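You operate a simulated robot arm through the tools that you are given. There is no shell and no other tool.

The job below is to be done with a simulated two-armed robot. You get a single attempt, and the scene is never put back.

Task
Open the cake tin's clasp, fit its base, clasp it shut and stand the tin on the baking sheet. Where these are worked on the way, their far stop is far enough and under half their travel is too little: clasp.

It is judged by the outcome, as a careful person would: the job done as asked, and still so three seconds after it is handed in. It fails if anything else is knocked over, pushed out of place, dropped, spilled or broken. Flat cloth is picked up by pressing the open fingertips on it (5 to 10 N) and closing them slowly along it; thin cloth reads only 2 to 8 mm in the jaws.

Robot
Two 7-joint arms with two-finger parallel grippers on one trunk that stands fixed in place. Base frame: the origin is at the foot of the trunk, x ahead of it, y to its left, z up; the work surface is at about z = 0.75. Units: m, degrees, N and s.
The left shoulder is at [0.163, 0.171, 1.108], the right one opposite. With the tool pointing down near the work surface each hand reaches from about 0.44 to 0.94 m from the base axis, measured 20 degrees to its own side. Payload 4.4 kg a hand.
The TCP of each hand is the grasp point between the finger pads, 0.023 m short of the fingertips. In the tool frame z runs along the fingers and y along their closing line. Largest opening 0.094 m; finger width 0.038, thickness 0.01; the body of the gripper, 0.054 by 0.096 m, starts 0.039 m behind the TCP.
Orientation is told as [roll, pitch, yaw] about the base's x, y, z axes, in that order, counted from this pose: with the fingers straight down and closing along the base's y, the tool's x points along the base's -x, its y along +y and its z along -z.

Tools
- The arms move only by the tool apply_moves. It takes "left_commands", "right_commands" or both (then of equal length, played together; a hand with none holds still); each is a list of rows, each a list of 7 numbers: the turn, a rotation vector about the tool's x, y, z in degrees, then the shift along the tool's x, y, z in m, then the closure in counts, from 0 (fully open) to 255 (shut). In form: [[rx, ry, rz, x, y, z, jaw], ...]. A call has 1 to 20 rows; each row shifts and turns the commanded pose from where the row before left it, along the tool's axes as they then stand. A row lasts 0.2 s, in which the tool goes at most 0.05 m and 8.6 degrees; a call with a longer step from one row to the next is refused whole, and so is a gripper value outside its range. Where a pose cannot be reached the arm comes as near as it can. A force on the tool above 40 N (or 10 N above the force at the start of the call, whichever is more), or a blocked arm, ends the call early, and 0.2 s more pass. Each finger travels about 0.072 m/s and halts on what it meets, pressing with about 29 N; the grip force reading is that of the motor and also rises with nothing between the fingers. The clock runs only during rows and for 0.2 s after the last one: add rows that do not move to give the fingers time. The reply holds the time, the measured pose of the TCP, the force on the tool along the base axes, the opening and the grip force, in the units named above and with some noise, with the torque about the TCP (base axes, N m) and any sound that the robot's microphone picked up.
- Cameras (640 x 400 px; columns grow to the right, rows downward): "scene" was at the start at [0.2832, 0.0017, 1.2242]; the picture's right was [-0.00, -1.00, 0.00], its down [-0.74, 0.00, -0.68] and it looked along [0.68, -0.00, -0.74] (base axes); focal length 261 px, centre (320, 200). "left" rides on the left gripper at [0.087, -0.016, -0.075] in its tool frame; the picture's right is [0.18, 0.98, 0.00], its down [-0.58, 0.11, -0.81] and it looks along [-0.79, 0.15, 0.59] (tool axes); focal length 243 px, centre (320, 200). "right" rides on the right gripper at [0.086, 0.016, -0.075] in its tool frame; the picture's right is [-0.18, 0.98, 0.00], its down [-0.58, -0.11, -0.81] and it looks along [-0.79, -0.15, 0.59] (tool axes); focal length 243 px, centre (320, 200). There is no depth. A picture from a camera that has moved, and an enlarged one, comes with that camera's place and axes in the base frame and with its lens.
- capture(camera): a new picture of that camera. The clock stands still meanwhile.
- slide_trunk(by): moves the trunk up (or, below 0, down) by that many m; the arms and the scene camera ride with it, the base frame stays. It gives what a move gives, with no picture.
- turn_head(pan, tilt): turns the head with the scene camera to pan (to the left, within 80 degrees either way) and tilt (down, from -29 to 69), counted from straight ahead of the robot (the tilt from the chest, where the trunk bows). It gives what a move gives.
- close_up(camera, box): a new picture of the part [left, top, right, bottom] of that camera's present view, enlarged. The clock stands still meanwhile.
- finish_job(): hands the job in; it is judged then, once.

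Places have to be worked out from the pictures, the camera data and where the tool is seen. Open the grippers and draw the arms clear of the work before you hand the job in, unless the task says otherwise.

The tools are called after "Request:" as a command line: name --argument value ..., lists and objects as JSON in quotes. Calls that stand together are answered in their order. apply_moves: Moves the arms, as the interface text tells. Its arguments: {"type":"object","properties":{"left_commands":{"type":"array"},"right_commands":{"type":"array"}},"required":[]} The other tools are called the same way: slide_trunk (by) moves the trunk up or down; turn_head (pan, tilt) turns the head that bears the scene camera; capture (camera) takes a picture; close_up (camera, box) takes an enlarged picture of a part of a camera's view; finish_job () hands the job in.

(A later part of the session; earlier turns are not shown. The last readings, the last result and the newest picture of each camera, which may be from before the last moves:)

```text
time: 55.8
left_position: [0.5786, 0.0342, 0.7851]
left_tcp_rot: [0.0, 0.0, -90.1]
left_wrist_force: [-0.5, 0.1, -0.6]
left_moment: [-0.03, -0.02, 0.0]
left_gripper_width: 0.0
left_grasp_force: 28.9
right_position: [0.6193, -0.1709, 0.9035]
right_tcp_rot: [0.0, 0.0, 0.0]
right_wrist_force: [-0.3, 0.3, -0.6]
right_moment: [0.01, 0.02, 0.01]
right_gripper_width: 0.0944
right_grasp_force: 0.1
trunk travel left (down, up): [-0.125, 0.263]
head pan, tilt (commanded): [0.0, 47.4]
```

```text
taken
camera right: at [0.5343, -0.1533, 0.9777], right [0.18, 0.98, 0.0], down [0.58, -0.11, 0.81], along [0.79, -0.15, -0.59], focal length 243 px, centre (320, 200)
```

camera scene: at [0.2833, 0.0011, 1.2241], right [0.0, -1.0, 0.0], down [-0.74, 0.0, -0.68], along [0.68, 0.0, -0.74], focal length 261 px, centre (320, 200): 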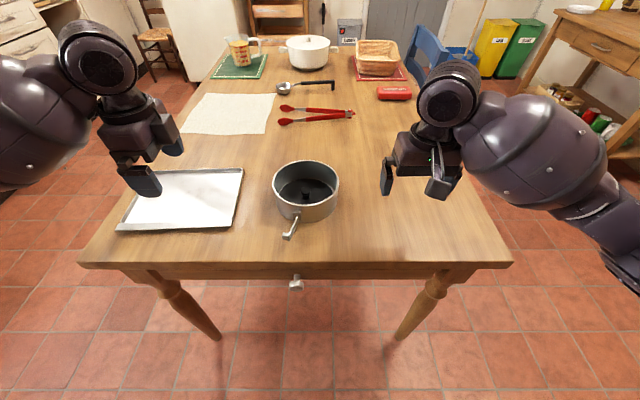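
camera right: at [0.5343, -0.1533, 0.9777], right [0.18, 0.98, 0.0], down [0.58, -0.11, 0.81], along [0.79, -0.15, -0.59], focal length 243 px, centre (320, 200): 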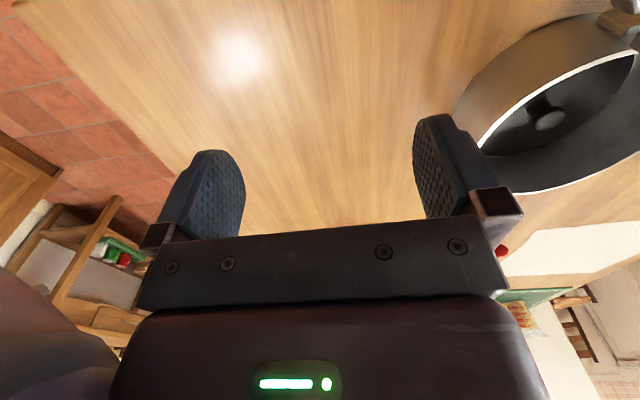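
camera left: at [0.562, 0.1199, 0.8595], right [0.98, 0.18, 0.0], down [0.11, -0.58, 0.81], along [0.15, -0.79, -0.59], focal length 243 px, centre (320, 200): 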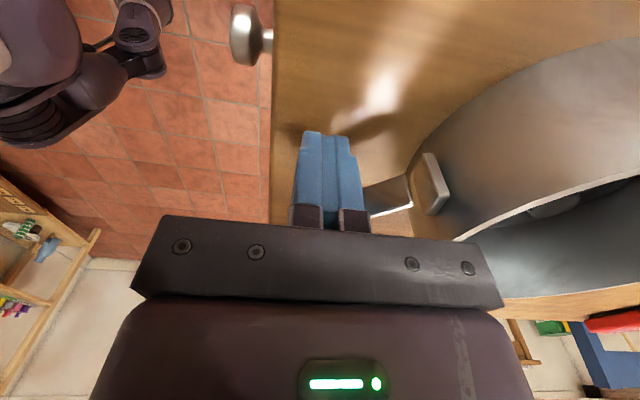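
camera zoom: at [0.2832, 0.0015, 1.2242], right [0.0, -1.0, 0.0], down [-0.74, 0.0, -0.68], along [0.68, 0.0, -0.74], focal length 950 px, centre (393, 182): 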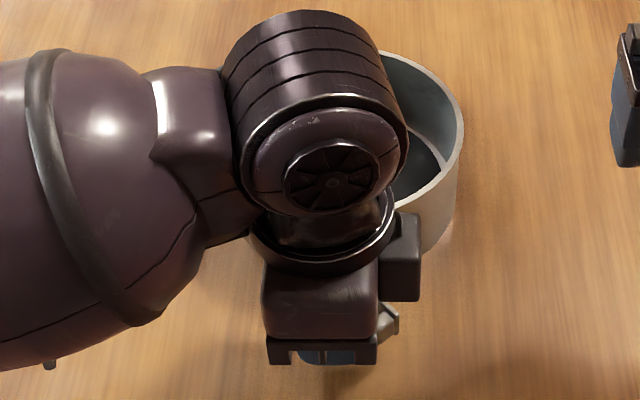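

The lever is at about 45–50° with no notable force. I continue along the arc, now turning the push forward toward the ring, stopping just short of closed.

Request:
apply_moves --left_commands '[[0, 0, 0, -0.0095, 0.0055, 0, 255], [0, 0, 0, -0.0095, 0.0055, 0, 255], [0, 0, 0, -0.0085, 0.0045, 0, 255], [0, 0, 0, -0.006, 0.007, 0, 255], [0, 0, 0, -0.004, 0.005, 0, 255], [0, 0, 0, 0, 0, 0, 255]]'

Request:
capture --camera "left"

Request:
close_up --camera "scene" --box '[240, 150, 360, 260]'

```text
time: 57.2
left_position: [0.6071, -0.0021, 0.7853]
left_tcp_rot: [0.1, -0.1, -89.9]
left_wrist_force: [-0.2, 0.1, 0.0]
left_moment: [0.0, -0.02, 0.0]
left_gripper_width: 0.0003
left_grasp_force: 28.7
right_position: [0.6214, -0.1696, 0.9032]
right_tcp_rot: [-0.1, 0.0, 0.0]
right_wrist_force: [0.0, -0.7, -0.2]
right_moment: [0.02, 0.03, 0.03]
right_gripper_width: 0.0939
right_grasp_force: 0.0
trunk travel left (down, up): [-0.125, 0.263]
head pan, tilt (commanded): [0.0, 47.4]
```

```text
taken
camera left: at [0.5913, 0.0842, 0.8586], right [0.98, 0.18, 0.0], down [0.11, -0.58, 0.81], along [0.15, -0.79, -0.59], focal length 243 px, centre (320, 200)
```

left: 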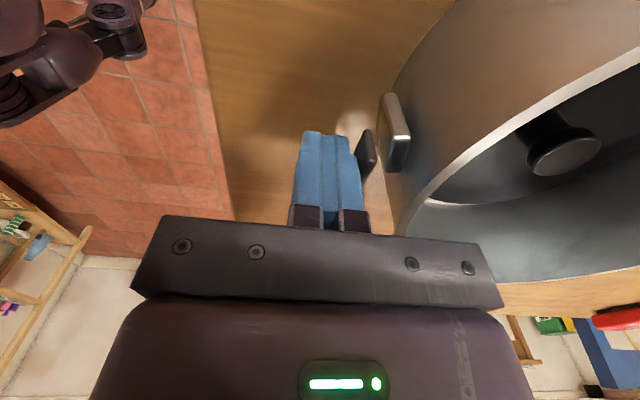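

```text
3.64 times, centred on (300, 205) of scene
camera zoom: at [0.2832, 0.0016, 1.2242], right [0.0, -1.0, 0.0], down [-0.74, 0.0, -0.68], along [0.68, 0.0, -0.74], focal length 950 px, centre (393, 182)
```

zoom: 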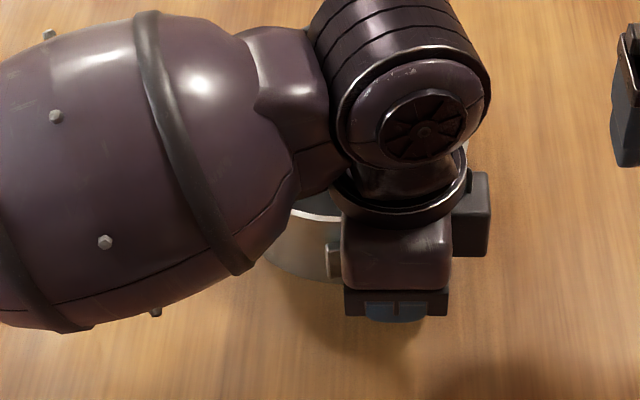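

The lever is nearly home with the paddle at x 0.607. I push forward gently in 2 mm steps to feel it reach the ring.

Request:
apply_moves --left_commands '[[0, 0, 0, 0, 0.002, 0, 255], [0, 0, 0, 0, 0.002, 0, 255], [0, 0, 0, 0, 0.002, 0, 255], [0, 0, 0, 0, 0, 0, 255]]'

Request:
capture --camera "left"

```text
time: 58.2
left_position: [0.6128, -0.0022, 0.7833]
left_tcp_rot: [0.1, 0.1, -89.9]
left_wrist_force: [-1.3, 1.0, 0.1]
left_moment: [0.01, -0.01, -0.01]
left_gripper_width: 0.0001
left_grasp_force: 29.6
right_position: [0.6201, -0.1702, 0.904]
right_tcp_rot: [-0.1, -0.1, 0.0]
right_wrist_force: [0.8, 0.0, -0.3]
right_moment: [-0.02, 0.01, -0.01]
right_gripper_width: 0.0941
right_grasp_force: 0.0
trunk travel left (down, up): [-0.125, 0.263]
head pan, tilt (commanded): [0.0, 47.4]
```

```text
taken
camera left: at [0.597, 0.0838, 0.8581], right [0.98, 0.19, 0.0], down [0.11, -0.58, 0.81], along [0.15, -0.79, -0.59], focal length 243 px, centre (320, 200)
```

left: 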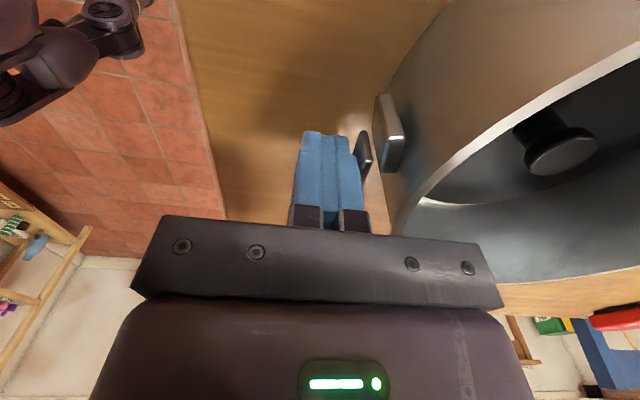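

Only about 1 N so far; I push 4 mm more and see whether the lever stops or the ring starts to move.

Request:
apply_moves --left_commands '[[0, 0, 0, 0, 0.002, 0, 255], [0, 0, 0, 0, 0.002, 0, 255], [0, 0, 0, 0, 0, 0, 255]]'

Request:
capture --camera "left"

```text
time: 59.0
left_position: [0.6168, -0.0037, 0.7844]
left_tcp_rot: [0.0, 0.1, -89.9]
left_wrist_force: [-0.4, -0.3, -0.3]
left_moment: [0.03, 0.0, 0.02]
left_gripper_width: 0.0
left_grasp_force: 29.1
right_position: [0.6203, -0.1693, 0.903]
right_tcp_rot: [0.0, 0.0, 0.0]
right_wrist_force: [-0.4, 0.5, 0.3]
right_moment: [-0.05, 0.01, 0.01]
right_gripper_width: 0.0941
right_grasp_force: 0.0
trunk travel left (down, up): [-0.125, 0.263]
head pan, tilt (commanded): [0.0, 47.4]
```

```text
taken
camera left: at [0.6009, 0.0832, 0.8582], right [0.98, 0.18, 0.0], down [0.11, -0.58, 0.81], along [0.15, -0.79, -0.59], focal length 243 px, centre (320, 200)
```

left: 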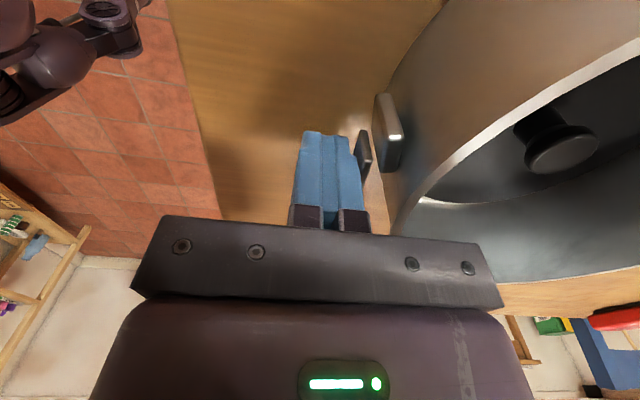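

The ring now moves along with the hand, so the lever is either at its closed stop or the light ring simply slides. I back off, raise the hand and look.

Request:
apply_moves --left_commands '[[0, 0, 0, 0, -0.015, 0, 255], [0, 0, 0, 0, -0.02, 0, 255], [0, 0, 0, 0, 0, -0.03, 255], [0, 0, 0, 0, 0, -0.03, 255], [0, 0, 0, 0.03, 0, -0.03, 255], [0, 0, 0, 0.04, 0, 0, 180], [0, 0, 0, 0.04, 0, 0, 100], [0, 0, 0, 0.04, 0, 0, 0], [0, 0, 0, 0.04, 0, 0, 0], [0, 0, 0, 0, 0, 0, 0]]'

Request:
close_up --camera "scene" --box '[260, 150, 350, 250]'

Request:
capture --camera "left"

```text
time: 61.2
left_position: [0.5826, 0.1844, 0.8736]
left_tcp_rot: [0.1, 0.0, -90.0]
left_wrist_force: [0.3, -0.3, 0.0]
left_moment: [-0.01, -0.03, -0.01]
left_gripper_width: 0.0939
left_grasp_force: 0.0
right_position: [0.6201, -0.1691, 0.9028]
right_tcp_rot: [0.1, 0.0, 0.1]
right_wrist_force: [-0.3, 0.0, -0.1]
right_moment: [0.01, -0.02, -0.01]
right_gripper_width: 0.0941
right_grasp_force: 0.0
trunk travel left (down, up): [-0.125, 0.263]
head pan, tilt (commanded): [0.0, 47.4]
```

```text
4.00 times, centred on (305, 200) of scene
camera zoom: at [0.2834, 0.002, 1.2241], right [0.0, -1.0, 0.0], down [-0.74, 0.0, -0.68], along [0.68, 0.0, -0.74], focal length 1045 px, centre (380, 200)
```

zoom: 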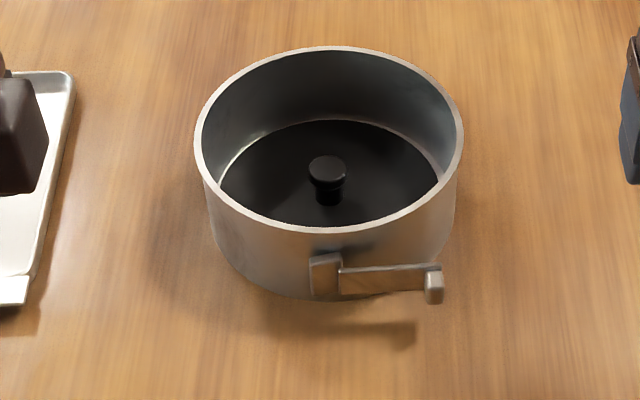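

```text
taken
camera left: at [0.5657, 0.271, 0.9487], right [0.98, 0.18, 0.0], down [0.11, -0.58, 0.81], along [0.15, -0.79, -0.59], focal length 243 px, centre (320, 200)
```

left: 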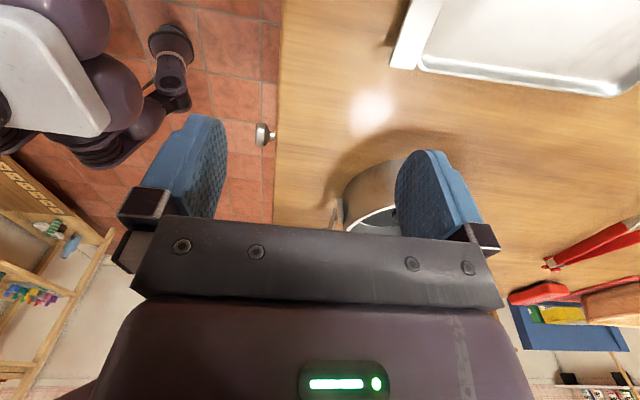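

The lever is back almost flat along the ring; the ring itself turned about 11° and shifted a few mm. I zoom in to judge whether the lever is fully shut.

Request:
close_up --camera "scene" --box '[264, 155, 348, 235]'

Request:
close_up --camera "left" --box '[310, 140, 430, 240]'

```text
5.00 times, centred on (306, 195) of scene
camera zoom: at [0.2834, 0.002, 1.2241], right [0.0, -1.0, 0.0], down [-0.74, 0.0, -0.68], along [0.68, 0.0, -0.74], focal length 1306 px, centre (390, 225)
```

zoom: 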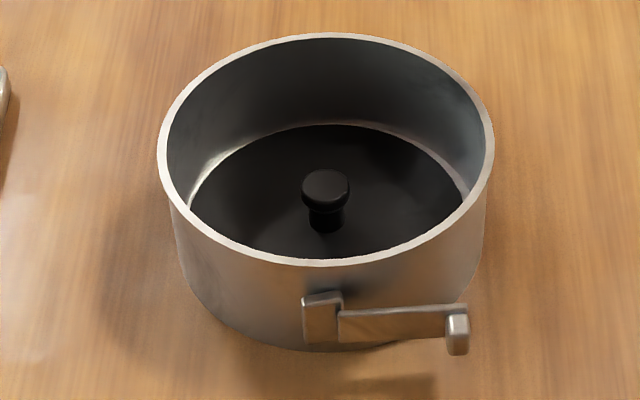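

```text
4.00 times, centred on (370, 190) of left
camera zoom: at [0.5657, 0.271, 0.9487], right [0.98, 0.18, 0.0], down [0.11, -0.58, 0.81], along [0.15, -0.79, -0.59], focal length 970 px, centre (120, 240)
```

zoom: 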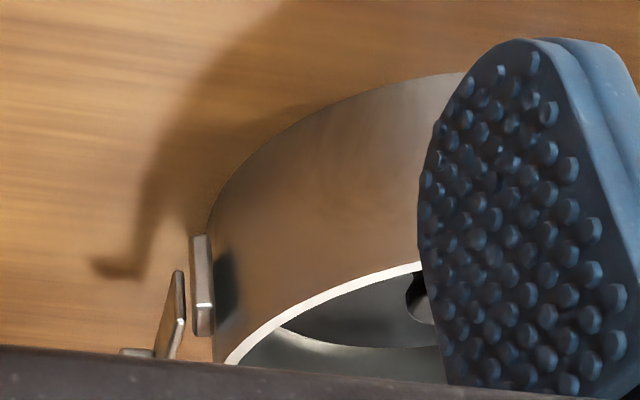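

The block has turned with the ring more than the lever has, so the lever is still about 7° short of shut. I'll finish by pinching lever and ring wall together: left hand at yaw −77, one finger inside the wall and one outside the lever, which puts no net push on the ring. First I position above and check.

Request:
apply_moves --left_commands '[[0, 0, -6.5, 0, 0, 0, 65], [0, 0, -6.5, 0, 0, 0, 65], [0, 0, 0, -0.0277, 0.0029, 0, 65], [0, 0, 0, -0.0277, 0.0029, 0, 65], [0, 0, 0, -0.0277, 0.0029, 0, 65], [0, 0, 0, -0.0277, 0.0029, 0, 65], [0, 0, 0, -0.0277, 0.0029, 0, 65], [0, 0, 0, -0.0277, 0.0029, 0, 65], [0, 0, 0, -0.0277, 0.0029, 0, 65], [0, 0, 0, 0, 0, 0, 65]]' --right_commands '[[0, 0, 0, 0, -0.02, 0, 0], [0, 0, 0, 0, -0.02, 0, 0], [0, 0, 0, 0, -0.02, 0, 0], [0, 0, 0, 0, -0.02, 0, 0], [0, 0, 0, 0, 0, 0, 0], [0, 0, 0, 0, 0, 0, 0], [0, 0, 0, 0, 0, 0, 0], [0, 0, 0, 0, 0, 0, 0], [0, 0, 0, 0, 0, 0, 0], [0, 0, 0, 0, 0, 0, 0]]'

Request:
capture --camera "left"

Request:
close_up --camera "scene" --box '[240, 140, 370, 260]'

```text
time: 63.4
left_position: [0.6434, 0.0017, 0.8758]
left_tcp_rot: [0.1, 0.0, -77.1]
left_wrist_force: [0.2, -0.8, 0.1]
left_moment: [0.01, -0.03, -0.03]
left_gripper_width: 0.0701
left_grasp_force: 0.0
right_position: [0.6199, -0.2467, 0.9043]
right_tcp_rot: [0.1, 0.0, 0.0]
right_wrist_force: [0.2, -0.4, -0.5]
right_moment: [0.01, 0.01, 0.02]
right_gripper_width: 0.0939
right_grasp_force: 0.0
trunk travel left (down, up): [-0.125, 0.263]
head pan, tilt (commanded): [0.0, 47.4]
```

```text
taken
camera left: at [0.6098, 0.0819, 0.9504], right [0.92, 0.4, 0.0], down [0.24, -0.54, 0.81], along [0.32, -0.74, -0.59], focal length 243 px, centre (320, 200)
```

left: 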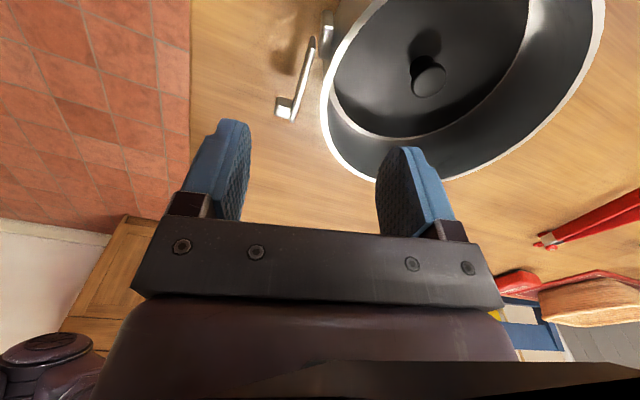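

```text
3.33 times, centred on (305, 200) of scene
camera zoom: at [0.2832, 0.0014, 1.2243], right [0.0, -1.0, 0.0], down [-0.74, 0.0, -0.68], along [0.68, 0.0, -0.74], focal length 871 px, centre (370, 200)
```

zoom: 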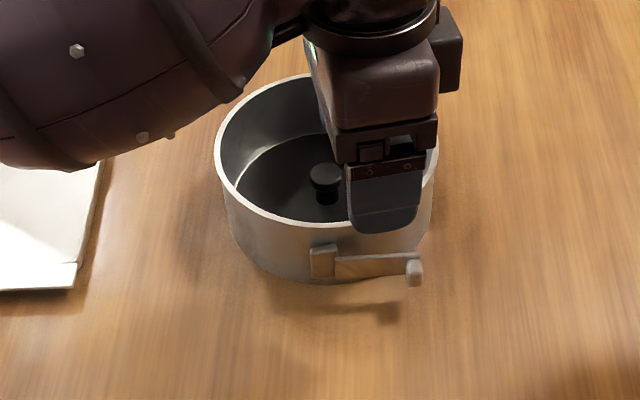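

The view confirms the jaws straddle both the near wall and the lever, with the disc knob clear. I descend to z≈0.789, fingertips just above the base.

Request:
apply_moves --left_commands '[[0, 0, 0, 0, 0, 0.0175, 65], [0, 0, 0, 0, 0, 0.0175, 65], [0, 0, 0, 0, 0, 0.0175, 65], [0, 0, 0, 0, 0, 0.0175, 65], [0, 0, 0, 0, 0, 0.0165, 65], [0, 0, 0, 0, 0, 0, 65]]'

Request:
capture --camera "left"

Request:
close_up --camera "scene" --box '[240, 140, 370, 260]'

```text
time: 64.8
left_position: [0.6452, 0.0028, 0.7879]
left_tcp_rot: [0.0, 0.1, -77.0]
left_wrist_force: [0.7, 0.6, 0.7]
left_moment: [0.02, 0.0, -0.01]
left_gripper_width: 0.0701
left_grasp_force: 0.0
right_position: [0.6209, -0.2477, 0.9039]
right_tcp_rot: [0.0, 0.0, 0.0]
right_wrist_force: [-0.8, 0.0, -0.2]
right_moment: [0.0, -0.02, -0.02]
right_gripper_width: 0.0939
right_grasp_force: 0.1
trunk travel left (down, up): [-0.125, 0.263]
head pan, tilt (commanded): [0.0, 47.4]
```

```text
taken
camera left: at [0.6095, 0.0834, 0.8611], right [0.92, 0.4, 0.0], down [0.24, -0.54, 0.81], along [0.32, -0.74, -0.59], focal length 243 px, centre (320, 200)
```

left: 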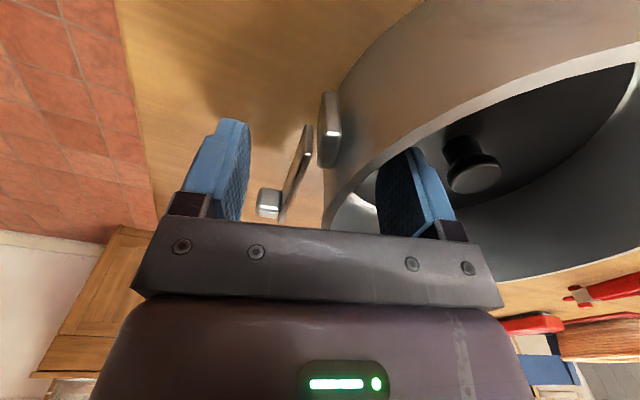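

```text
3.33 times, centred on (305, 200) of scene
camera zoom: at [0.283, 0.0017, 1.2244], right [0.0, -1.0, 0.0], down [-0.74, 0.0, -0.68], along [0.68, 0.0, -0.74], focal length 871 px, centre (370, 200)
```

zoom: 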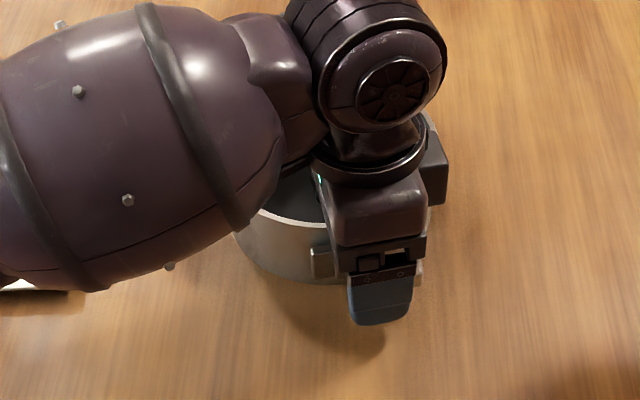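

The outer finger's edge is within a couple of mm of the lever's knob, so I shift 6 mm toward the hinge and then close the jaws slowly to squeeze the lever onto the ring.

Request:
apply_moves --left_commands '[[0, 0, 0, 0.006, 0, 0, 65], [0, 0, 0, 0, 0, 0, 100], [0, 0, 0, 0, 0, 0, 130], [0, 0, 0, 0, 0, 0, 160], [0, 0, 0, 0, 0, 0, 180], [0, 0, 0, 0, 0, 0, 200], [0, 0, 0, 0, 0, 0, 220], [0, 0, 0, 0, 0, 0, 255], [0, 0, 0, 0, 0, 0, 255], [0, 0, 0, 0, 0, 0, 255]]'

Request:
capture --camera "left"

Request:
close_up --camera "scene" --box '[240, 140, 370, 260]'

```text
time: 67.0
left_position: [0.6422, 0.0092, 0.7878]
left_tcp_rot: [0.0, 0.0, -76.9]
left_wrist_force: [0.5, 0.3, 0.1]
left_moment: [0.04, 0.16, -0.03]
left_gripper_width: 0.0155
left_grasp_force: 28.9
right_position: [0.62, -0.2473, 0.9049]
right_tcp_rot: [0.0, -0.1, 0.0]
right_wrist_force: [0.0, 0.6, 0.7]
right_moment: [0.01, 0.01, -0.05]
right_gripper_width: 0.0939
right_grasp_force: 0.1
trunk travel left (down, up): [-0.125, 0.263]
head pan, tilt (commanded): [0.0, 47.4]
```

```text
taken
camera left: at [0.608, 0.0891, 0.8619], right [0.92, 0.4, 0.0], down [0.24, -0.54, 0.81], along [0.32, -0.74, -0.59], focal length 243 px, centre (320, 200)
```

left: 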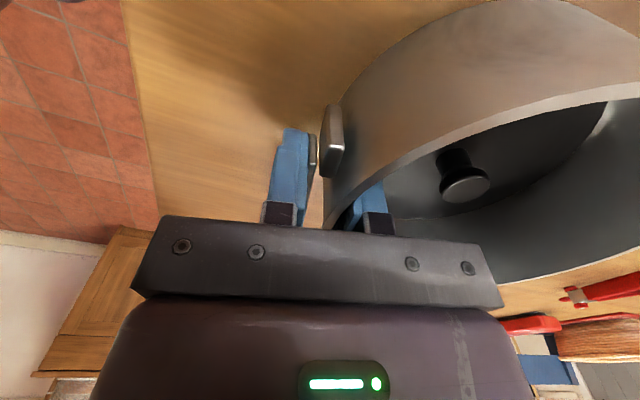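

```text
3.33 times, centred on (305, 200) of scene
camera zoom: at [0.2833, 0.0017, 1.2242], right [0.0, -1.0, 0.0], down [-0.74, 0.0, -0.68], along [0.68, 0.0, -0.74], focal length 871 px, centre (370, 200)
```

zoom: 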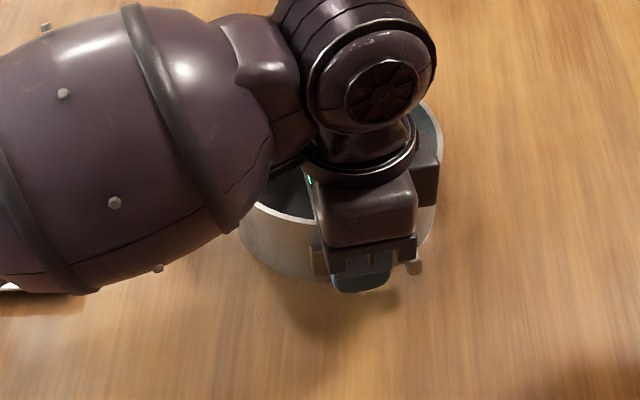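

The jaws stopped at 15.5 mm with full force, so the lever should be pressed home. I open to 70 mm, lift out and inspect.

Request:
apply_moves --left_commands '[[0, 0, 0, 0, 0, 0, 200], [0, 0, 0, 0, 0, 0, 130], [0, 0, 0, 0, 0, 0, 65], [0, 0, 0, 0, 0, 0, 65], [0, 0, 0, 0, 0, -0.02, 65], [0, 0, 0, 0, 0, -0.03, 65], [0, 0, 0, 0, 0, -0.04, 65], [0, 0, 0, 0, 0, -0.03, 65], [0, 0, 0, 0.04, -0.005, 0, 65], [0, 0, 0, 0.04, -0.005, 0, 65], [0, 0, 0, 0.04, -0.005, 0, 0], [0, 0, 0, 0.04, -0.005, 0, 0], [0, 0, 0, 0, 0, 0, 0]]'

Request:
close_up --camera "scene" --box '[264, 155, 348, 235]'

Request:
capture --camera "scene"

Request:
capture --camera "left"

```text
time: 69.8
left_position: [0.5869, 0.1625, 0.9058]
left_tcp_rot: [0.0, 0.0, -77.0]
left_wrist_force: [0.2, 0.2, 0.0]
left_moment: [-0.02, 0.04, 0.01]
left_gripper_width: 0.0942
left_grasp_force: 0.1
right_position: [0.6205, -0.2461, 0.9049]
right_tcp_rot: [0.0, 0.0, 0.2]
right_wrist_force: [0.0, 0.4, -0.7]
right_moment: [-0.02, 0.01, 0.03]
right_gripper_width: 0.0941
right_grasp_force: 0.0
trunk travel left (down, up): [-0.125, 0.263]
head pan, tilt (commanded): [0.0, 47.4]
```

```text
5.00 times, centred on (306, 195) of scene
camera zoom: at [0.2834, 0.002, 1.2241], right [0.0, -1.0, 0.0], down [-0.74, 0.0, -0.68], along [0.68, 0.0, -0.74], focal length 1306 px, centre (390, 225)
```

zoom: 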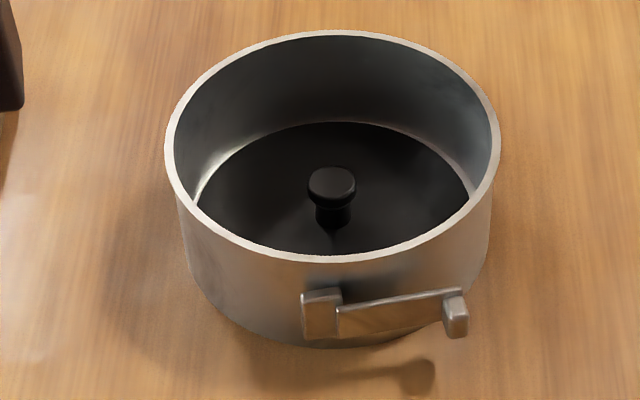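

```text
taken
camera scene: at [0.2834, 0.002, 1.2241], right [0.0, -1.0, 0.0], down [-0.74, 0.0, -0.68], along [0.68, 0.0, -0.74], focal length 261 px, centre (320, 200)
```

scene: 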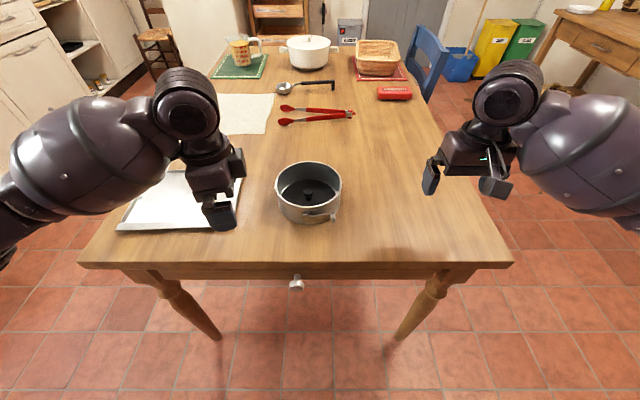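

```text
taken
camera left: at [0.5516, 0.2427, 0.9803], right [0.92, 0.4, 0.0], down [0.24, -0.54, 0.81], along [0.32, -0.74, -0.59], focal length 243 px, centre (320, 200)
```

left: 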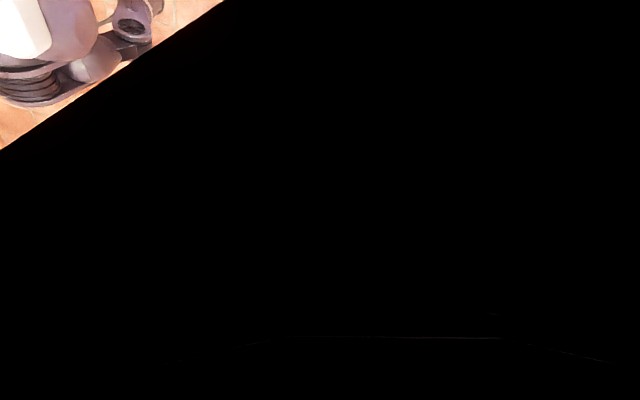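

The lever now lies about 11° round, matching the ring's own turn of about 9–10°, with the same overlap on the block as at the start: the clasp is shut and the base is in place. Next I clear the left hand back to yaw 0 and out of the way, so I can survey the baking sheet.

Request:
apply_moves --left_commands '[[0, 0, 0, 0, 0, -0.03, 0], [0, 0, -7.7, 0, 0, -0.02, 0], [0, 0, -7.7, 0, 0, -0.02, 0], [0, 0, -7.7, 0, 0, 0, 0], [0, 0, -7.7, 0, 0, 0, 0], [0, 0, -7.7, 0, 0, 0, 0], [0, 0, -7.7, 0, 0, 0, 0], [0, 0, -7.7, 0, 0, 0, 0], [0, 0, -7.7, 0, 0, 0, 0], [0, 0, -7.7, 0, 0, 0, 0], [0, 0, -7.7, 0, 0, 0, 0], [0, 0, 0, 0.005, 0.03, 0, 0], [0, 0, 0, 0.005, 0.03, 0, 0], [0, 0, 0, 0.005, 0.03, 0, 0], [0, 0, 0, 0.005, 0.03, 0, 0], [0, 0, 0, 0.005, 0.03, 0, 0], [0, 0, 0, 0.005, 0.03, 0, 0], [0, 0, 0, 0.005, 0.03, 0, 0], [0, 0, 0, 0.005, 0.03, 0, 0], [0, 0, 0, 0, 0, 0, 0]]'

Request:
capture --camera "scene"

Request:
close_up --camera "scene" --box '[110, 150, 260, 245]'

Request:
capture --camera "left"

```text
time: 74.0
left_position: [0.5509, 0.4002, 0.9791]
left_tcp_rot: [0.0, 0.0, -0.1]
left_wrist_force: [0.5, -0.1, -0.4]
left_moment: [0.03, -0.02, -0.02]
left_gripper_width: 0.0939
left_grasp_force: 0.1
right_position: [0.6197, -0.2458, 0.9039]
right_tcp_rot: [-0.1, 0.0, 0.0]
right_wrist_force: [-0.2, 0.5, -0.5]
right_moment: [0.0, 0.02, -0.03]
right_gripper_width: 0.0942
right_grasp_force: 0.1
trunk travel left (down, up): [-0.125, 0.263]
head pan, tilt (commanded): [0.0, 47.4]
```

```text
taken
camera scene: at [0.2836, 0.0019, 1.224], right [0.0, -1.0, 0.0], down [-0.74, 0.0, -0.68], along [0.68, 0.0, -0.74], focal length 261 px, centre (320, 200)
```

scene: 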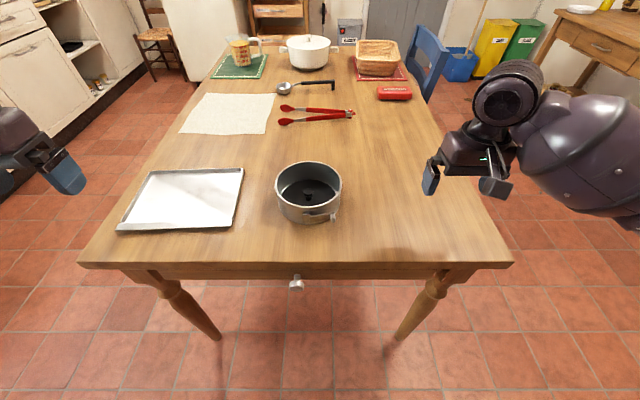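

```text
4.21 times, centred on (185, 198) of scene
camera zoom: at [0.2836, 0.0019, 1.224], right [0.0, -1.0, 0.0], down [-0.74, 0.0, -0.68], along [0.68, 0.0, -0.74], focal length 1100 px, centre (888, 210)
```

zoom: 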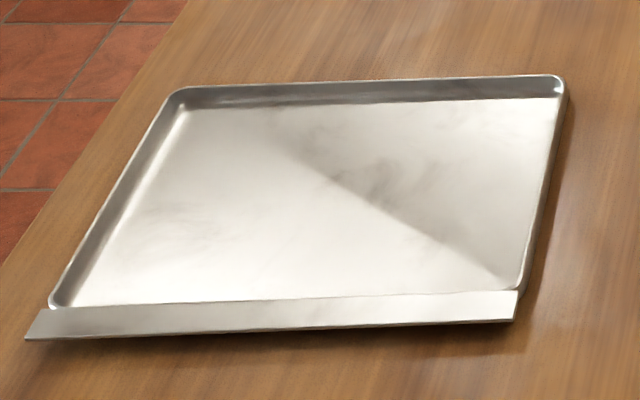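

```text
taken
camera left: at [0.4637, 0.3848, 1.0535], right [-0.18, 0.98, 0.0], down [0.58, 0.11, 0.81], along [0.79, 0.15, -0.59], focal length 243 px, centre (320, 200)
```

left: 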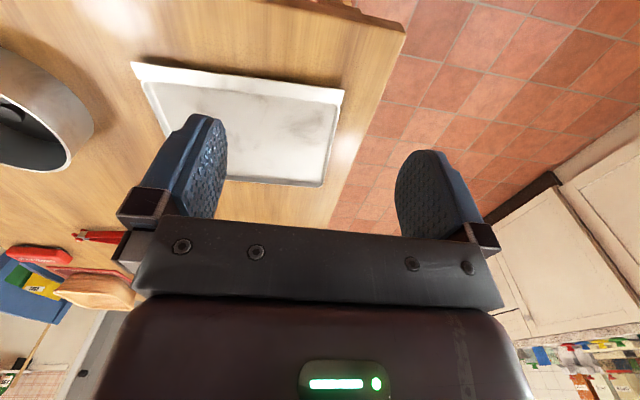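

The full sheet is visible now: it lies roughly x 0.645–0.815, y 0.20–0.445, turned about 3°, with rims on three sides and a flange on the near side. The tin only just fits front to back, so I take a closer side look at the near flange with the left camera.

Request:
apply_moves --left_commands '[[0, 0, 8.2, 0, 0, 0, 0], [0, 0, 8.2, 0, 0, 0, 0], [0, 0, 8.2, 0, 0, 0, 0], [0, 0, 8.2, 0, 0, 0, 0], [0, 0, 8.2, 0, 0, 0, 0], [0, 0, 8.2, 0, 0, 0, 0], [0, 0, 8.2, 0, 0, 0, 0], [0, 0, 8.2, 0, 0, 0, 0], [0, 0, 8.2, 0, 0, 0, 0], [0, 0, 8.2, 0, 0, 0, 0], [0, 0, 8, 0, 0, 0, 0], [0, 0, 0, -0.0067, 0.018, 0.02, 0], [0, 0, 0, -0.0067, 0.018, 0.02, 0], [0, 0, 0, -0.0067, 0.018, 0.02, 0], [0, 0, 0, -0.0067, 0.018, 0.02, 0], [0, 0, 0, -0.0067, 0.018, 0.02, 0], [0, 0, 0, -0.0067, 0.018, 0.02, 0], [0, 0, 0, 0, 0, 0, 0]]'

Request:
capture --camera "left"

Request:
close_up --camera "left" --box '[200, 0, 480, 180]'

```text
time: 77.8
left_position: [0.6543, 0.3593, 0.855]
left_tcp_rot: [0.2, 0.1, -90.0]
left_wrist_force: [-0.6, 0.9, 0.2]
left_moment: [0.03, 0.01, -0.01]
left_gripper_width: 0.0939
left_grasp_force: 0.1
right_position: [0.6207, -0.247, 0.9046]
right_tcp_rot: [0.0, 0.0, 0.0]
right_wrist_force: [-0.4, 0.0, 1.2]
right_moment: [0.01, -0.02, 0.05]
right_gripper_width: 0.0939
right_grasp_force: 0.1
trunk travel left (down, up): [-0.125, 0.263]
head pan, tilt (commanded): [0.0, 47.4]
```

```text
taken
camera left: at [0.6384, 0.4452, 0.9295], right [0.98, 0.18, 0.0], down [0.11, -0.58, 0.81], along [0.15, -0.79, -0.59], focal length 243 px, centre (320, 200)
```

left: 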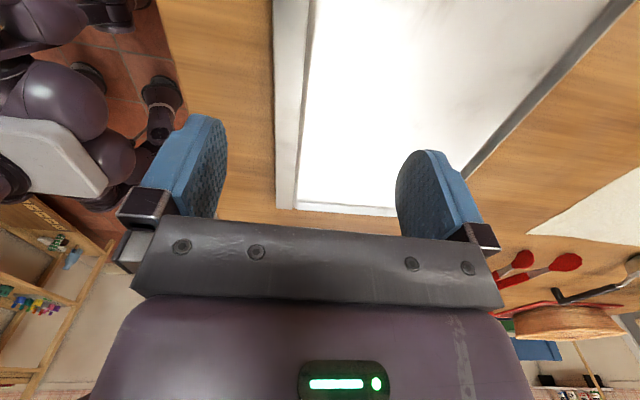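

```text
2.22 times, centred on (340, 90) of left
camera zoom: at [0.6384, 0.4452, 0.9295], right [0.98, 0.18, 0.0], down [0.11, -0.58, 0.81], along [0.15, -0.79, -0.59], focal length 539 px, centre (276, 444)
```

zoom: 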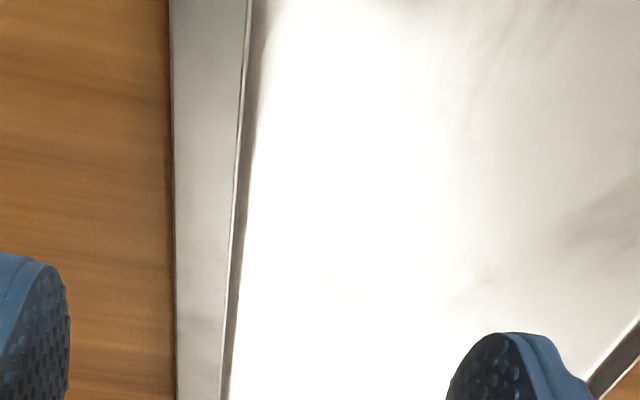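

The near side has a low inner wall with a flat lip, so the floor runs about x 0.648–0.813 at y≈0.32, leaving roughly 5 mm margin each way for the 0.154 m tin; its centre should go to about (0.730, 0.31). I plan a two-handed lift with both hands at yaw −20; first I test that the right arm can reach its end pose over the sheet, with the left raised clear.

Request:
apply_moves --left_commands '[[0, 0, 0, 0, 0, -0.04, 0], [0, 0, 0, 0.02, 0, -0.04, 0], [0, 0, 0, 0.04, -0.02, -0.03, 0], [0, 0, 0, 0.04, -0.03, 0, 0], [0, 0, 0, 0.03, -0.03, 0, 0], [0, 0, 0, 0, 0, 0, 0]]' --right_commands '[[0, 0, 6.67, 0, 0, 0, 0], [0, 0, 6.67, 0, 0, 0, 0], [0, 0, 6.66, 0, 0, 0, 0], [0, 0, 0, 0, 0, 0, 0], [0, 0, 0, 0, 0, 0, 0], [0, 0, 0, 0, 0, 0, 0]]'

Request:
apply_moves --right_commands '[[0, 0, 0, 0.00626, 0.03475, 0, 0], [0, 0, 0, 0.00626, 0.03475, 0, 0], [0, 0, 0, 0.00626, 0.03475, 0, 0], [0, 0, 0, 0.00626, 0.03475, 0, 0], [0, 0, 0, 0.00626, 0.03475, 0, 0], [0, 0, 0, 0.00626, 0.03475, 0, 0], [0, 0, 0, 0.00626, 0.03475, 0, 0], [0, 0, 0, 0.00626, 0.03475, 0, 0], [0, 0, 0, 0.00626, 0.03475, 0, 0], [0, 0, 0, 0.00626, 0.03475, 0, 0], [0, 0, 0, 0.00626, 0.03475, 0, 0], [0, 0, 0, 0.00626, 0.03475, 0, 0], [0, 0, 0, 0.00626, 0.03475, 0, 0], [0, 0, 0, 0.00626, 0.03475, 0, 0], [0, 0, 0, 0, 0, 0, 0]]'

Request:
capture --camera "scene"

Request:
capture --camera "right"

```text
refused: row 3 steps farther than a row can; nothing moved
```

```text
time: 81.0
left_position: [0.6538, 0.3584, 0.8546]
left_tcp_rot: [0.1, 0.1, -90.0]
left_wrist_force: [-0.4, 0.2, 0.5]
left_moment: [-0.04, -0.02, -0.01]
left_gripper_width: 0.0944
left_grasp_force: 0.0
right_position: [0.5323, 0.2414, 0.9057]
right_tcp_rot: [-0.1, 0.0, 0.0]
right_wrist_force: [0.4, 0.0, 0.0]
right_moment: [0.03, 0.01, -0.02]
right_gripper_width: 0.0943
right_grasp_force: 0.0
trunk travel left (down, up): [-0.125, 0.263]
head pan, tilt (commanded): [0.0, 47.4]
```

```text
taken
camera scene: at [0.2832, 0.0021, 1.2242], right [0.0, -1.0, 0.0], down [-0.74, 0.0, -0.68], along [0.68, 0.0, -0.74], focal length 261 px, centre (320, 200)
```

scene: 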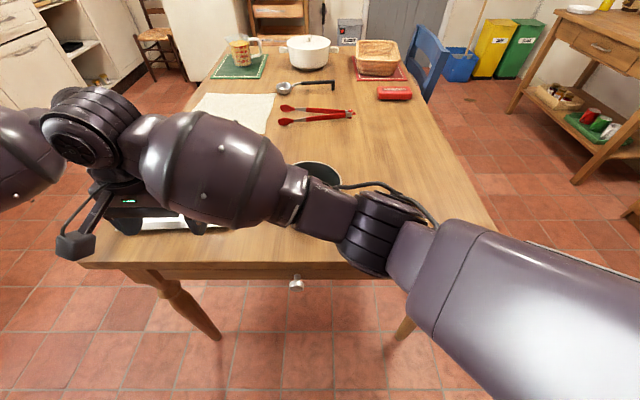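

```text
taken
camera right: at [0.4467, 0.2579, 0.9808], right [0.18, 0.98, 0.0], down [0.58, -0.11, 0.81], along [0.79, -0.15, -0.59], focal length 243 px, centre (320, 200)
```

right: 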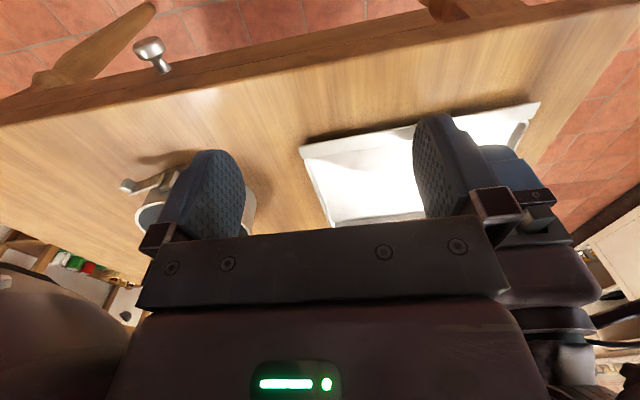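

The first call was refused for a too-long step, so the right hand moved without its turn; it is at (0.53, 0.24, 0.906), still free of everything. I now move the left hand away to the left first, then raise it.

Request:
apply_moves --left_commands '[[0, 0, 0, 0.03, 0, -0.01, 0], [0, 0, 0, 0.03, 0, -0.02, 0], [0, 0, 0, 0.03, 0, -0.03, 0], [0, 0, 0, 0.03, -0.01, -0.03, 0], [0, 0, 0, 0, 0, 0, 0]]'

Request:
capture --camera "scene"

```text
time: 82.2
left_position: [0.6445, 0.4799, 0.9481]
left_tcp_rot: [-0.1, 0.0, -90.0]
left_wrist_force: [-0.8, -0.1, 0.1]
left_moment: [-0.01, 0.0, -0.02]
left_gripper_width: 0.0942
left_grasp_force: 0.1
right_position: [0.5325, 0.241, 0.9058]
right_tcp_rot: [0.0, 0.1, 0.0]
right_wrist_force: [0.1, 1.0, 0.1]
right_moment: [-0.02, -0.03, -0.02]
right_gripper_width: 0.0942
right_grasp_force: 0.0
trunk travel left (down, up): [-0.125, 0.263]
head pan, tilt (commanded): [0.0, 47.4]
```

```text
taken
camera scene: at [0.2837, 0.0021, 1.2239], right [0.0, -1.0, 0.0], down [-0.74, 0.0, -0.68], along [0.68, 0.0, -0.74], focal length 261 px, centre (320, 200)
```

scene: 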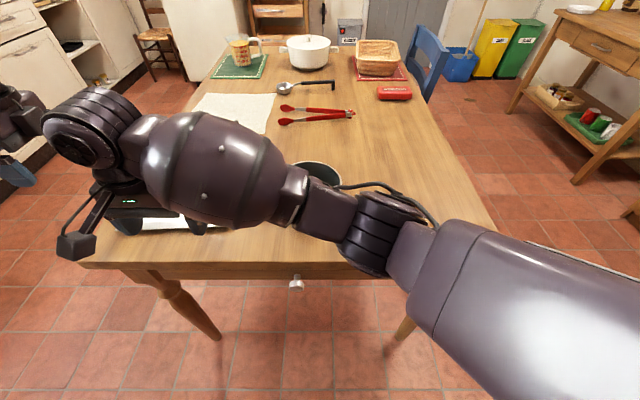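

The left hand is clear. I turn the right hand to yaw −20 and take it to its intended end pose above the sheet to test the reach.

Request:
apply_moves --right_commands '[[0, 0, 6.67, 0, 0, 0, 0], [0, 0, 6.67, 0, 0, 0, 0], [0, 0, 6.66, 0, 0, 0, 0], [0, 0, 0, -0.027, 0.0096, 0, 0], [0, 0, 0, -0.027, 0.0096, 0, 0], [0, 0, 0, -0.027, 0.0096, 0, 0], [0, 0, 0, -0.027, 0.0096, 0, 0], [0, 0, 0, -0.027, 0.0096, 0, 0], [0, 0, 0, -0.027, 0.0096, 0, 0], [0, 0, 0, 0, 0, 0.02, 0], [0, 0, 0, 0, 0, 0.02, 0], [0, 0, 0, 0, 0, 0.02, 0], [0, 0, 0, 0, 0, 0.02, 0], [0, 0, 0, 0, 0, 0, 0]]'

Request:
capture --camera "right"

Request:
capture --camera "scene"

```text
time: 84.4
left_position: [0.6445, 0.4783, 0.9482]
left_tcp_rot: [0.0, -0.1, -89.9]
left_wrist_force: [-0.7, 0.2, 0.4]
left_moment: [0.0, -0.01, 0.01]
left_gripper_width: 0.0939
left_grasp_force: 0.1
right_position: [0.7099, 0.184, 0.8061]
right_tcp_rot: [-5.1, 5.5, -25.1]
right_wrist_force: [-0.5, -0.4, 0.1]
right_moment: [-0.02, -0.04, -0.01]
right_gripper_width: 0.0939
right_grasp_force: 0.1
trunk travel left (down, up): [-0.125, 0.263]
head pan, tilt (commanded): [0.0, 47.4]
stopped in row 10 (right hand): the arm was blocked; the commanded pose is now the measured one
```

```text
taken
camera right: at [0.6487, 0.2386, 0.8877], right [0.57, 0.81, -0.11], down [0.58, -0.31, 0.75], along [0.58, -0.49, -0.65], focal length 243 px, centre (320, 200)
```

right: 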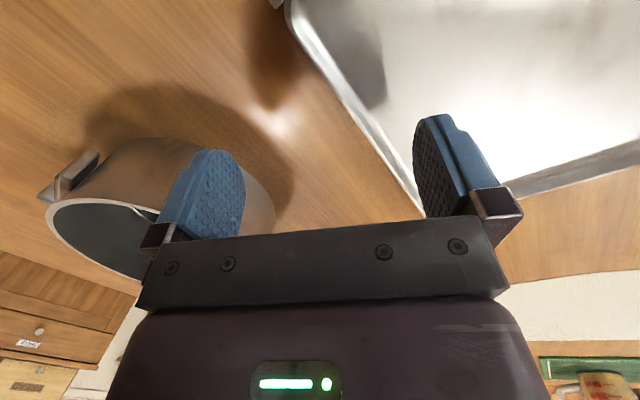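

```text
taken
camera scene: at [0.2826, 0.0011, 1.2245], right [0.0, -1.0, 0.0], down [-0.74, 0.0, -0.68], along [0.68, 0.0, -0.74], focal length 261 px, centre (320, 200)
```

scene: 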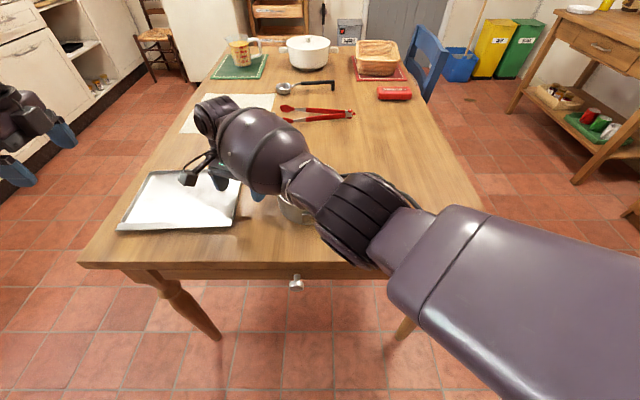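

The right arm cannot reach that cross-body pose; it stopped at (0.71, 0.184, 0.806), tilted a few degrees, with no contact force. I raise it gently and bring it back toward its own side, and will plan a different carry.

Request:
apply_moves --right_commands '[[0, 0, 0, 0, 0, -0.02, 0], [0, 0, 0, 0, 0, -0.02, 0], [0, 0, 0, 0, 0, -0.02, 0], [0, 0, 0, 0, 0, -0.02, 0], [0, 0, 0, 0, 0, 0, 0]]'

Request:
capture --camera "scene"

```text
time: 85.8
left_position: [0.6452, 0.4774, 0.9477]
left_tcp_rot: [-0.2, 0.0, -90.0]
left_wrist_force: [0.6, 0.2, 0.4]
left_moment: [-0.02, -0.01, 0.03]
left_gripper_width: 0.0941
left_grasp_force: 0.2
right_position: [0.7246, 0.1675, 0.8598]
right_tcp_rot: [-7.1, 6.7, -26.8]
right_wrist_force: [0.2, 0.1, -0.2]
right_moment: [-0.02, 0.05, 0.03]
right_gripper_width: 0.0942
right_grasp_force: 0.0
trunk travel left (down, up): [-0.125, 0.263]
head pan, tilt (commanded): [0.0, 47.4]
stopped in row 5 (right hand): the arm was blocked; the commanded pose is now the measured one
```

```text
taken
camera scene: at [0.2837, 0.0012, 1.2241], right [0.0, -1.0, 0.0], down [-0.74, 0.0, -0.68], along [0.68, 0.0, -0.74], focal length 261 px, centre (320, 200)
```

scene: 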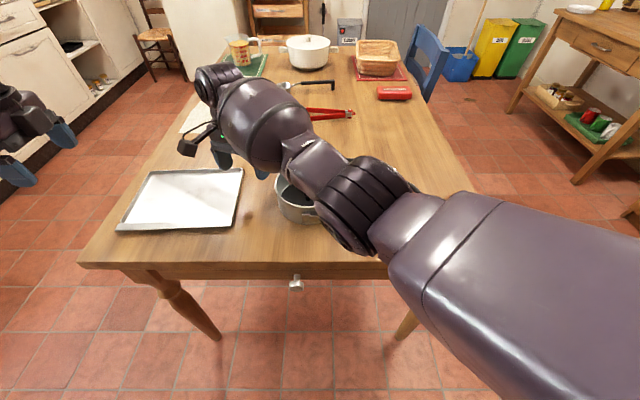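

It is near a joint limit there. I retract along −y and −x while rising, well above the tin's rim.

Request:
apply_moves --right_commands '[[0, 0, 0, 0.015, -0.01, -0.005, 0], [0, 0, 0, 0.015, -0.015, -0.008, 0], [0, 0, 0, 0.015, -0.015, -0.01, 0], [0, 0, 0, 0.01, -0.02, -0.012, 0], [0, 0, 0, 0, 0, 0, 0]]'

```text
time: 87.0
left_position: [0.6454, 0.4781, 0.9479]
left_tcp_rot: [0.0, 0.0, -90.1]
left_wrist_force: [-0.7, 0.0, 0.4]
left_moment: [-0.01, -0.01, 0.01]
left_gripper_width: 0.0941
left_grasp_force: 0.1
right_position: [0.6537, 0.1481, 0.9103]
right_tcp_rot: [-7.0, 6.7, -26.3]
right_wrist_force: [0.3, 0.0, 0.0]
right_moment: [0.01, 0.03, 0.03]
right_gripper_width: 0.094
right_grasp_force: 0.0
trunk travel left (down, up): [-0.125, 0.263]
head pan, tilt (commanded): [0.0, 47.4]
```

I level the right hand and turn it back to yaw 0 while it is clear above everything.

Request:
apply_moves --right_commands '[[-3.5, -3.35, 0, 0, 0, 0, 0], [-3.5, -3.35, 0, 0, 0, 0, 0], [0, 0, -6.5, 0, 0, 0, 0], [0, 0, -6.5, 0, 0, 0, 0], [0, 0, -6.5, 0, 0, 0, 0], [0, 0, -6.5, 0, 0, 0, 0], [0, 0, 0, 0, 0, 0, 0]]'

Request:
capture --camera "scene"

```text
time: 88.6
left_position: [0.6447, 0.4785, 0.9474]
left_tcp_rot: [0.0, 0.1, -89.9]
left_wrist_force: [0.1, 0.1, 0.0]
left_moment: [0.01, 0.0, 0.0]
left_gripper_width: 0.094
left_grasp_force: 0.0
right_position: [0.6512, 0.1459, 0.9097]
right_tcp_rot: [0.1, -0.2, 0.2]
right_wrist_force: [-0.5, 0.5, -0.3]
right_moment: [0.0, -0.02, 0.05]
right_gripper_width: 0.0937
right_grasp_force: 0.1
trunk travel left (down, up): [-0.125, 0.263]
head pan, tilt (commanded): [0.0, 47.4]
```

```text
taken
camera scene: at [0.2832, 0.0017, 1.2242], right [0.0, -1.0, 0.0], down [-0.74, 0.0, -0.68], along [0.68, 0.0, -0.74], focal length 261 px, centre (320, 200)
```

scene: 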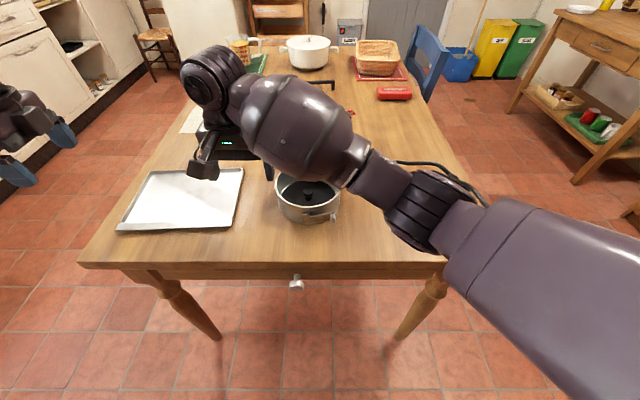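

Everything is undisturbed. I will instead carry the tin with the left hand alone, gripping deep on its left wall (yaw 0), testing with a small lift first. Now I park the right hand on its side and turn the left back to yaw 0.

Request:
apply_moves --left_commands '[[0, 0, -8.2, 0, 0, 0, 0], [0, 0, -8.2, 0, 0, 0, 0], [0, 0, -8.2, 0, 0, 0, 0], [0, 0, -8.2, 0, 0, 0, 0], [0, 0, -8.2, 0, 0, 0, 0], [0, 0, -8.2, 0, 0, 0, 0], [0, 0, -8.2, 0, 0, 0, 0], [0, 0, -8.2, 0, 0, 0, 0], [0, 0, -8.2, 0, 0, 0, 0], [0, 0, -8.2, 0, 0, 0, 0], [0, 0, -8, 0, 0, 0, 0], [0, 0, 0, 0, 0, 0, 0]]' --right_commands '[[0, 0, 0, 0.01, -0.0396, -0.004, 0], [0, 0, 0, 0.01, -0.0396, -0.004, 0], [0, 0, 0, 0.01, -0.0396, -0.004, 0], [0, 0, 0, 0.01, -0.0396, -0.004, 0], [0, 0, 0, 0.01, -0.0396, -0.004, 0], [0, 0, 0, 0.01, -0.0396, -0.004, 0], [0, 0, 0, 0.01, -0.0396, -0.004, 0], [0, 0, 0, 0.01, -0.0396, -0.004, 0], [0, 0, 0, 0.01, -0.0396, -0.004, 0], [0, 0, 0, 0.01, -0.0396, -0.004, 0], [0, 0, 0, 0, 0, 0, 0], [0, 0, 0, 0, 0, 0, 0]]'

Request:
close_up --camera "scene" --box '[264, 155, 348, 235]'

Request:
capture --camera "scene"

```text
time: 91.2
left_position: [0.6452, 0.4795, 0.949]
left_tcp_rot: [0.0, 0.0, 0.4]
left_wrist_force: [0.0, 0.3, -1.3]
left_moment: [-0.01, -0.01, 0.02]
left_gripper_width: 0.0941
left_grasp_force: 0.1
right_position: [0.5536, -0.2514, 0.9548]
right_tcp_rot: [0.1, 0.0, 0.2]
right_wrist_force: [-0.6, 1.2, 0.1]
right_moment: [-0.02, 0.0, -0.02]
right_gripper_width: 0.094
right_grasp_force: 0.0
trunk travel left (down, up): [-0.125, 0.263]
head pan, tilt (commanded): [0.0, 47.4]
```

```text
5.00 times, centred on (306, 195) of scene
camera zoom: at [0.283, 0.0018, 1.2243], right [0.0, -1.0, 0.0], down [-0.74, 0.0, -0.68], along [0.68, 0.0, -0.74], focal length 1306 px, centre (390, 225)
```

zoom: 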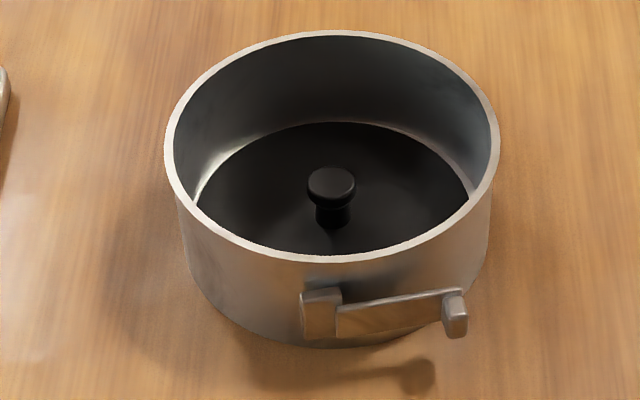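

```text
taken
camera scene: at [0.283, 0.0018, 1.2243], right [0.0, -1.0, 0.0], down [-0.74, 0.0, -0.68], along [0.68, 0.0, -0.74], focal length 261 px, centre (320, 200)
```

scene: 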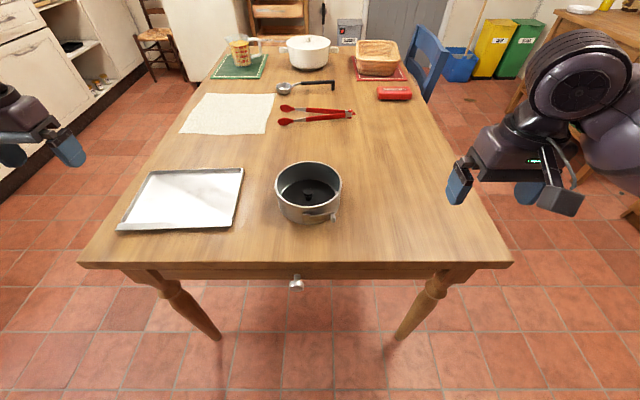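

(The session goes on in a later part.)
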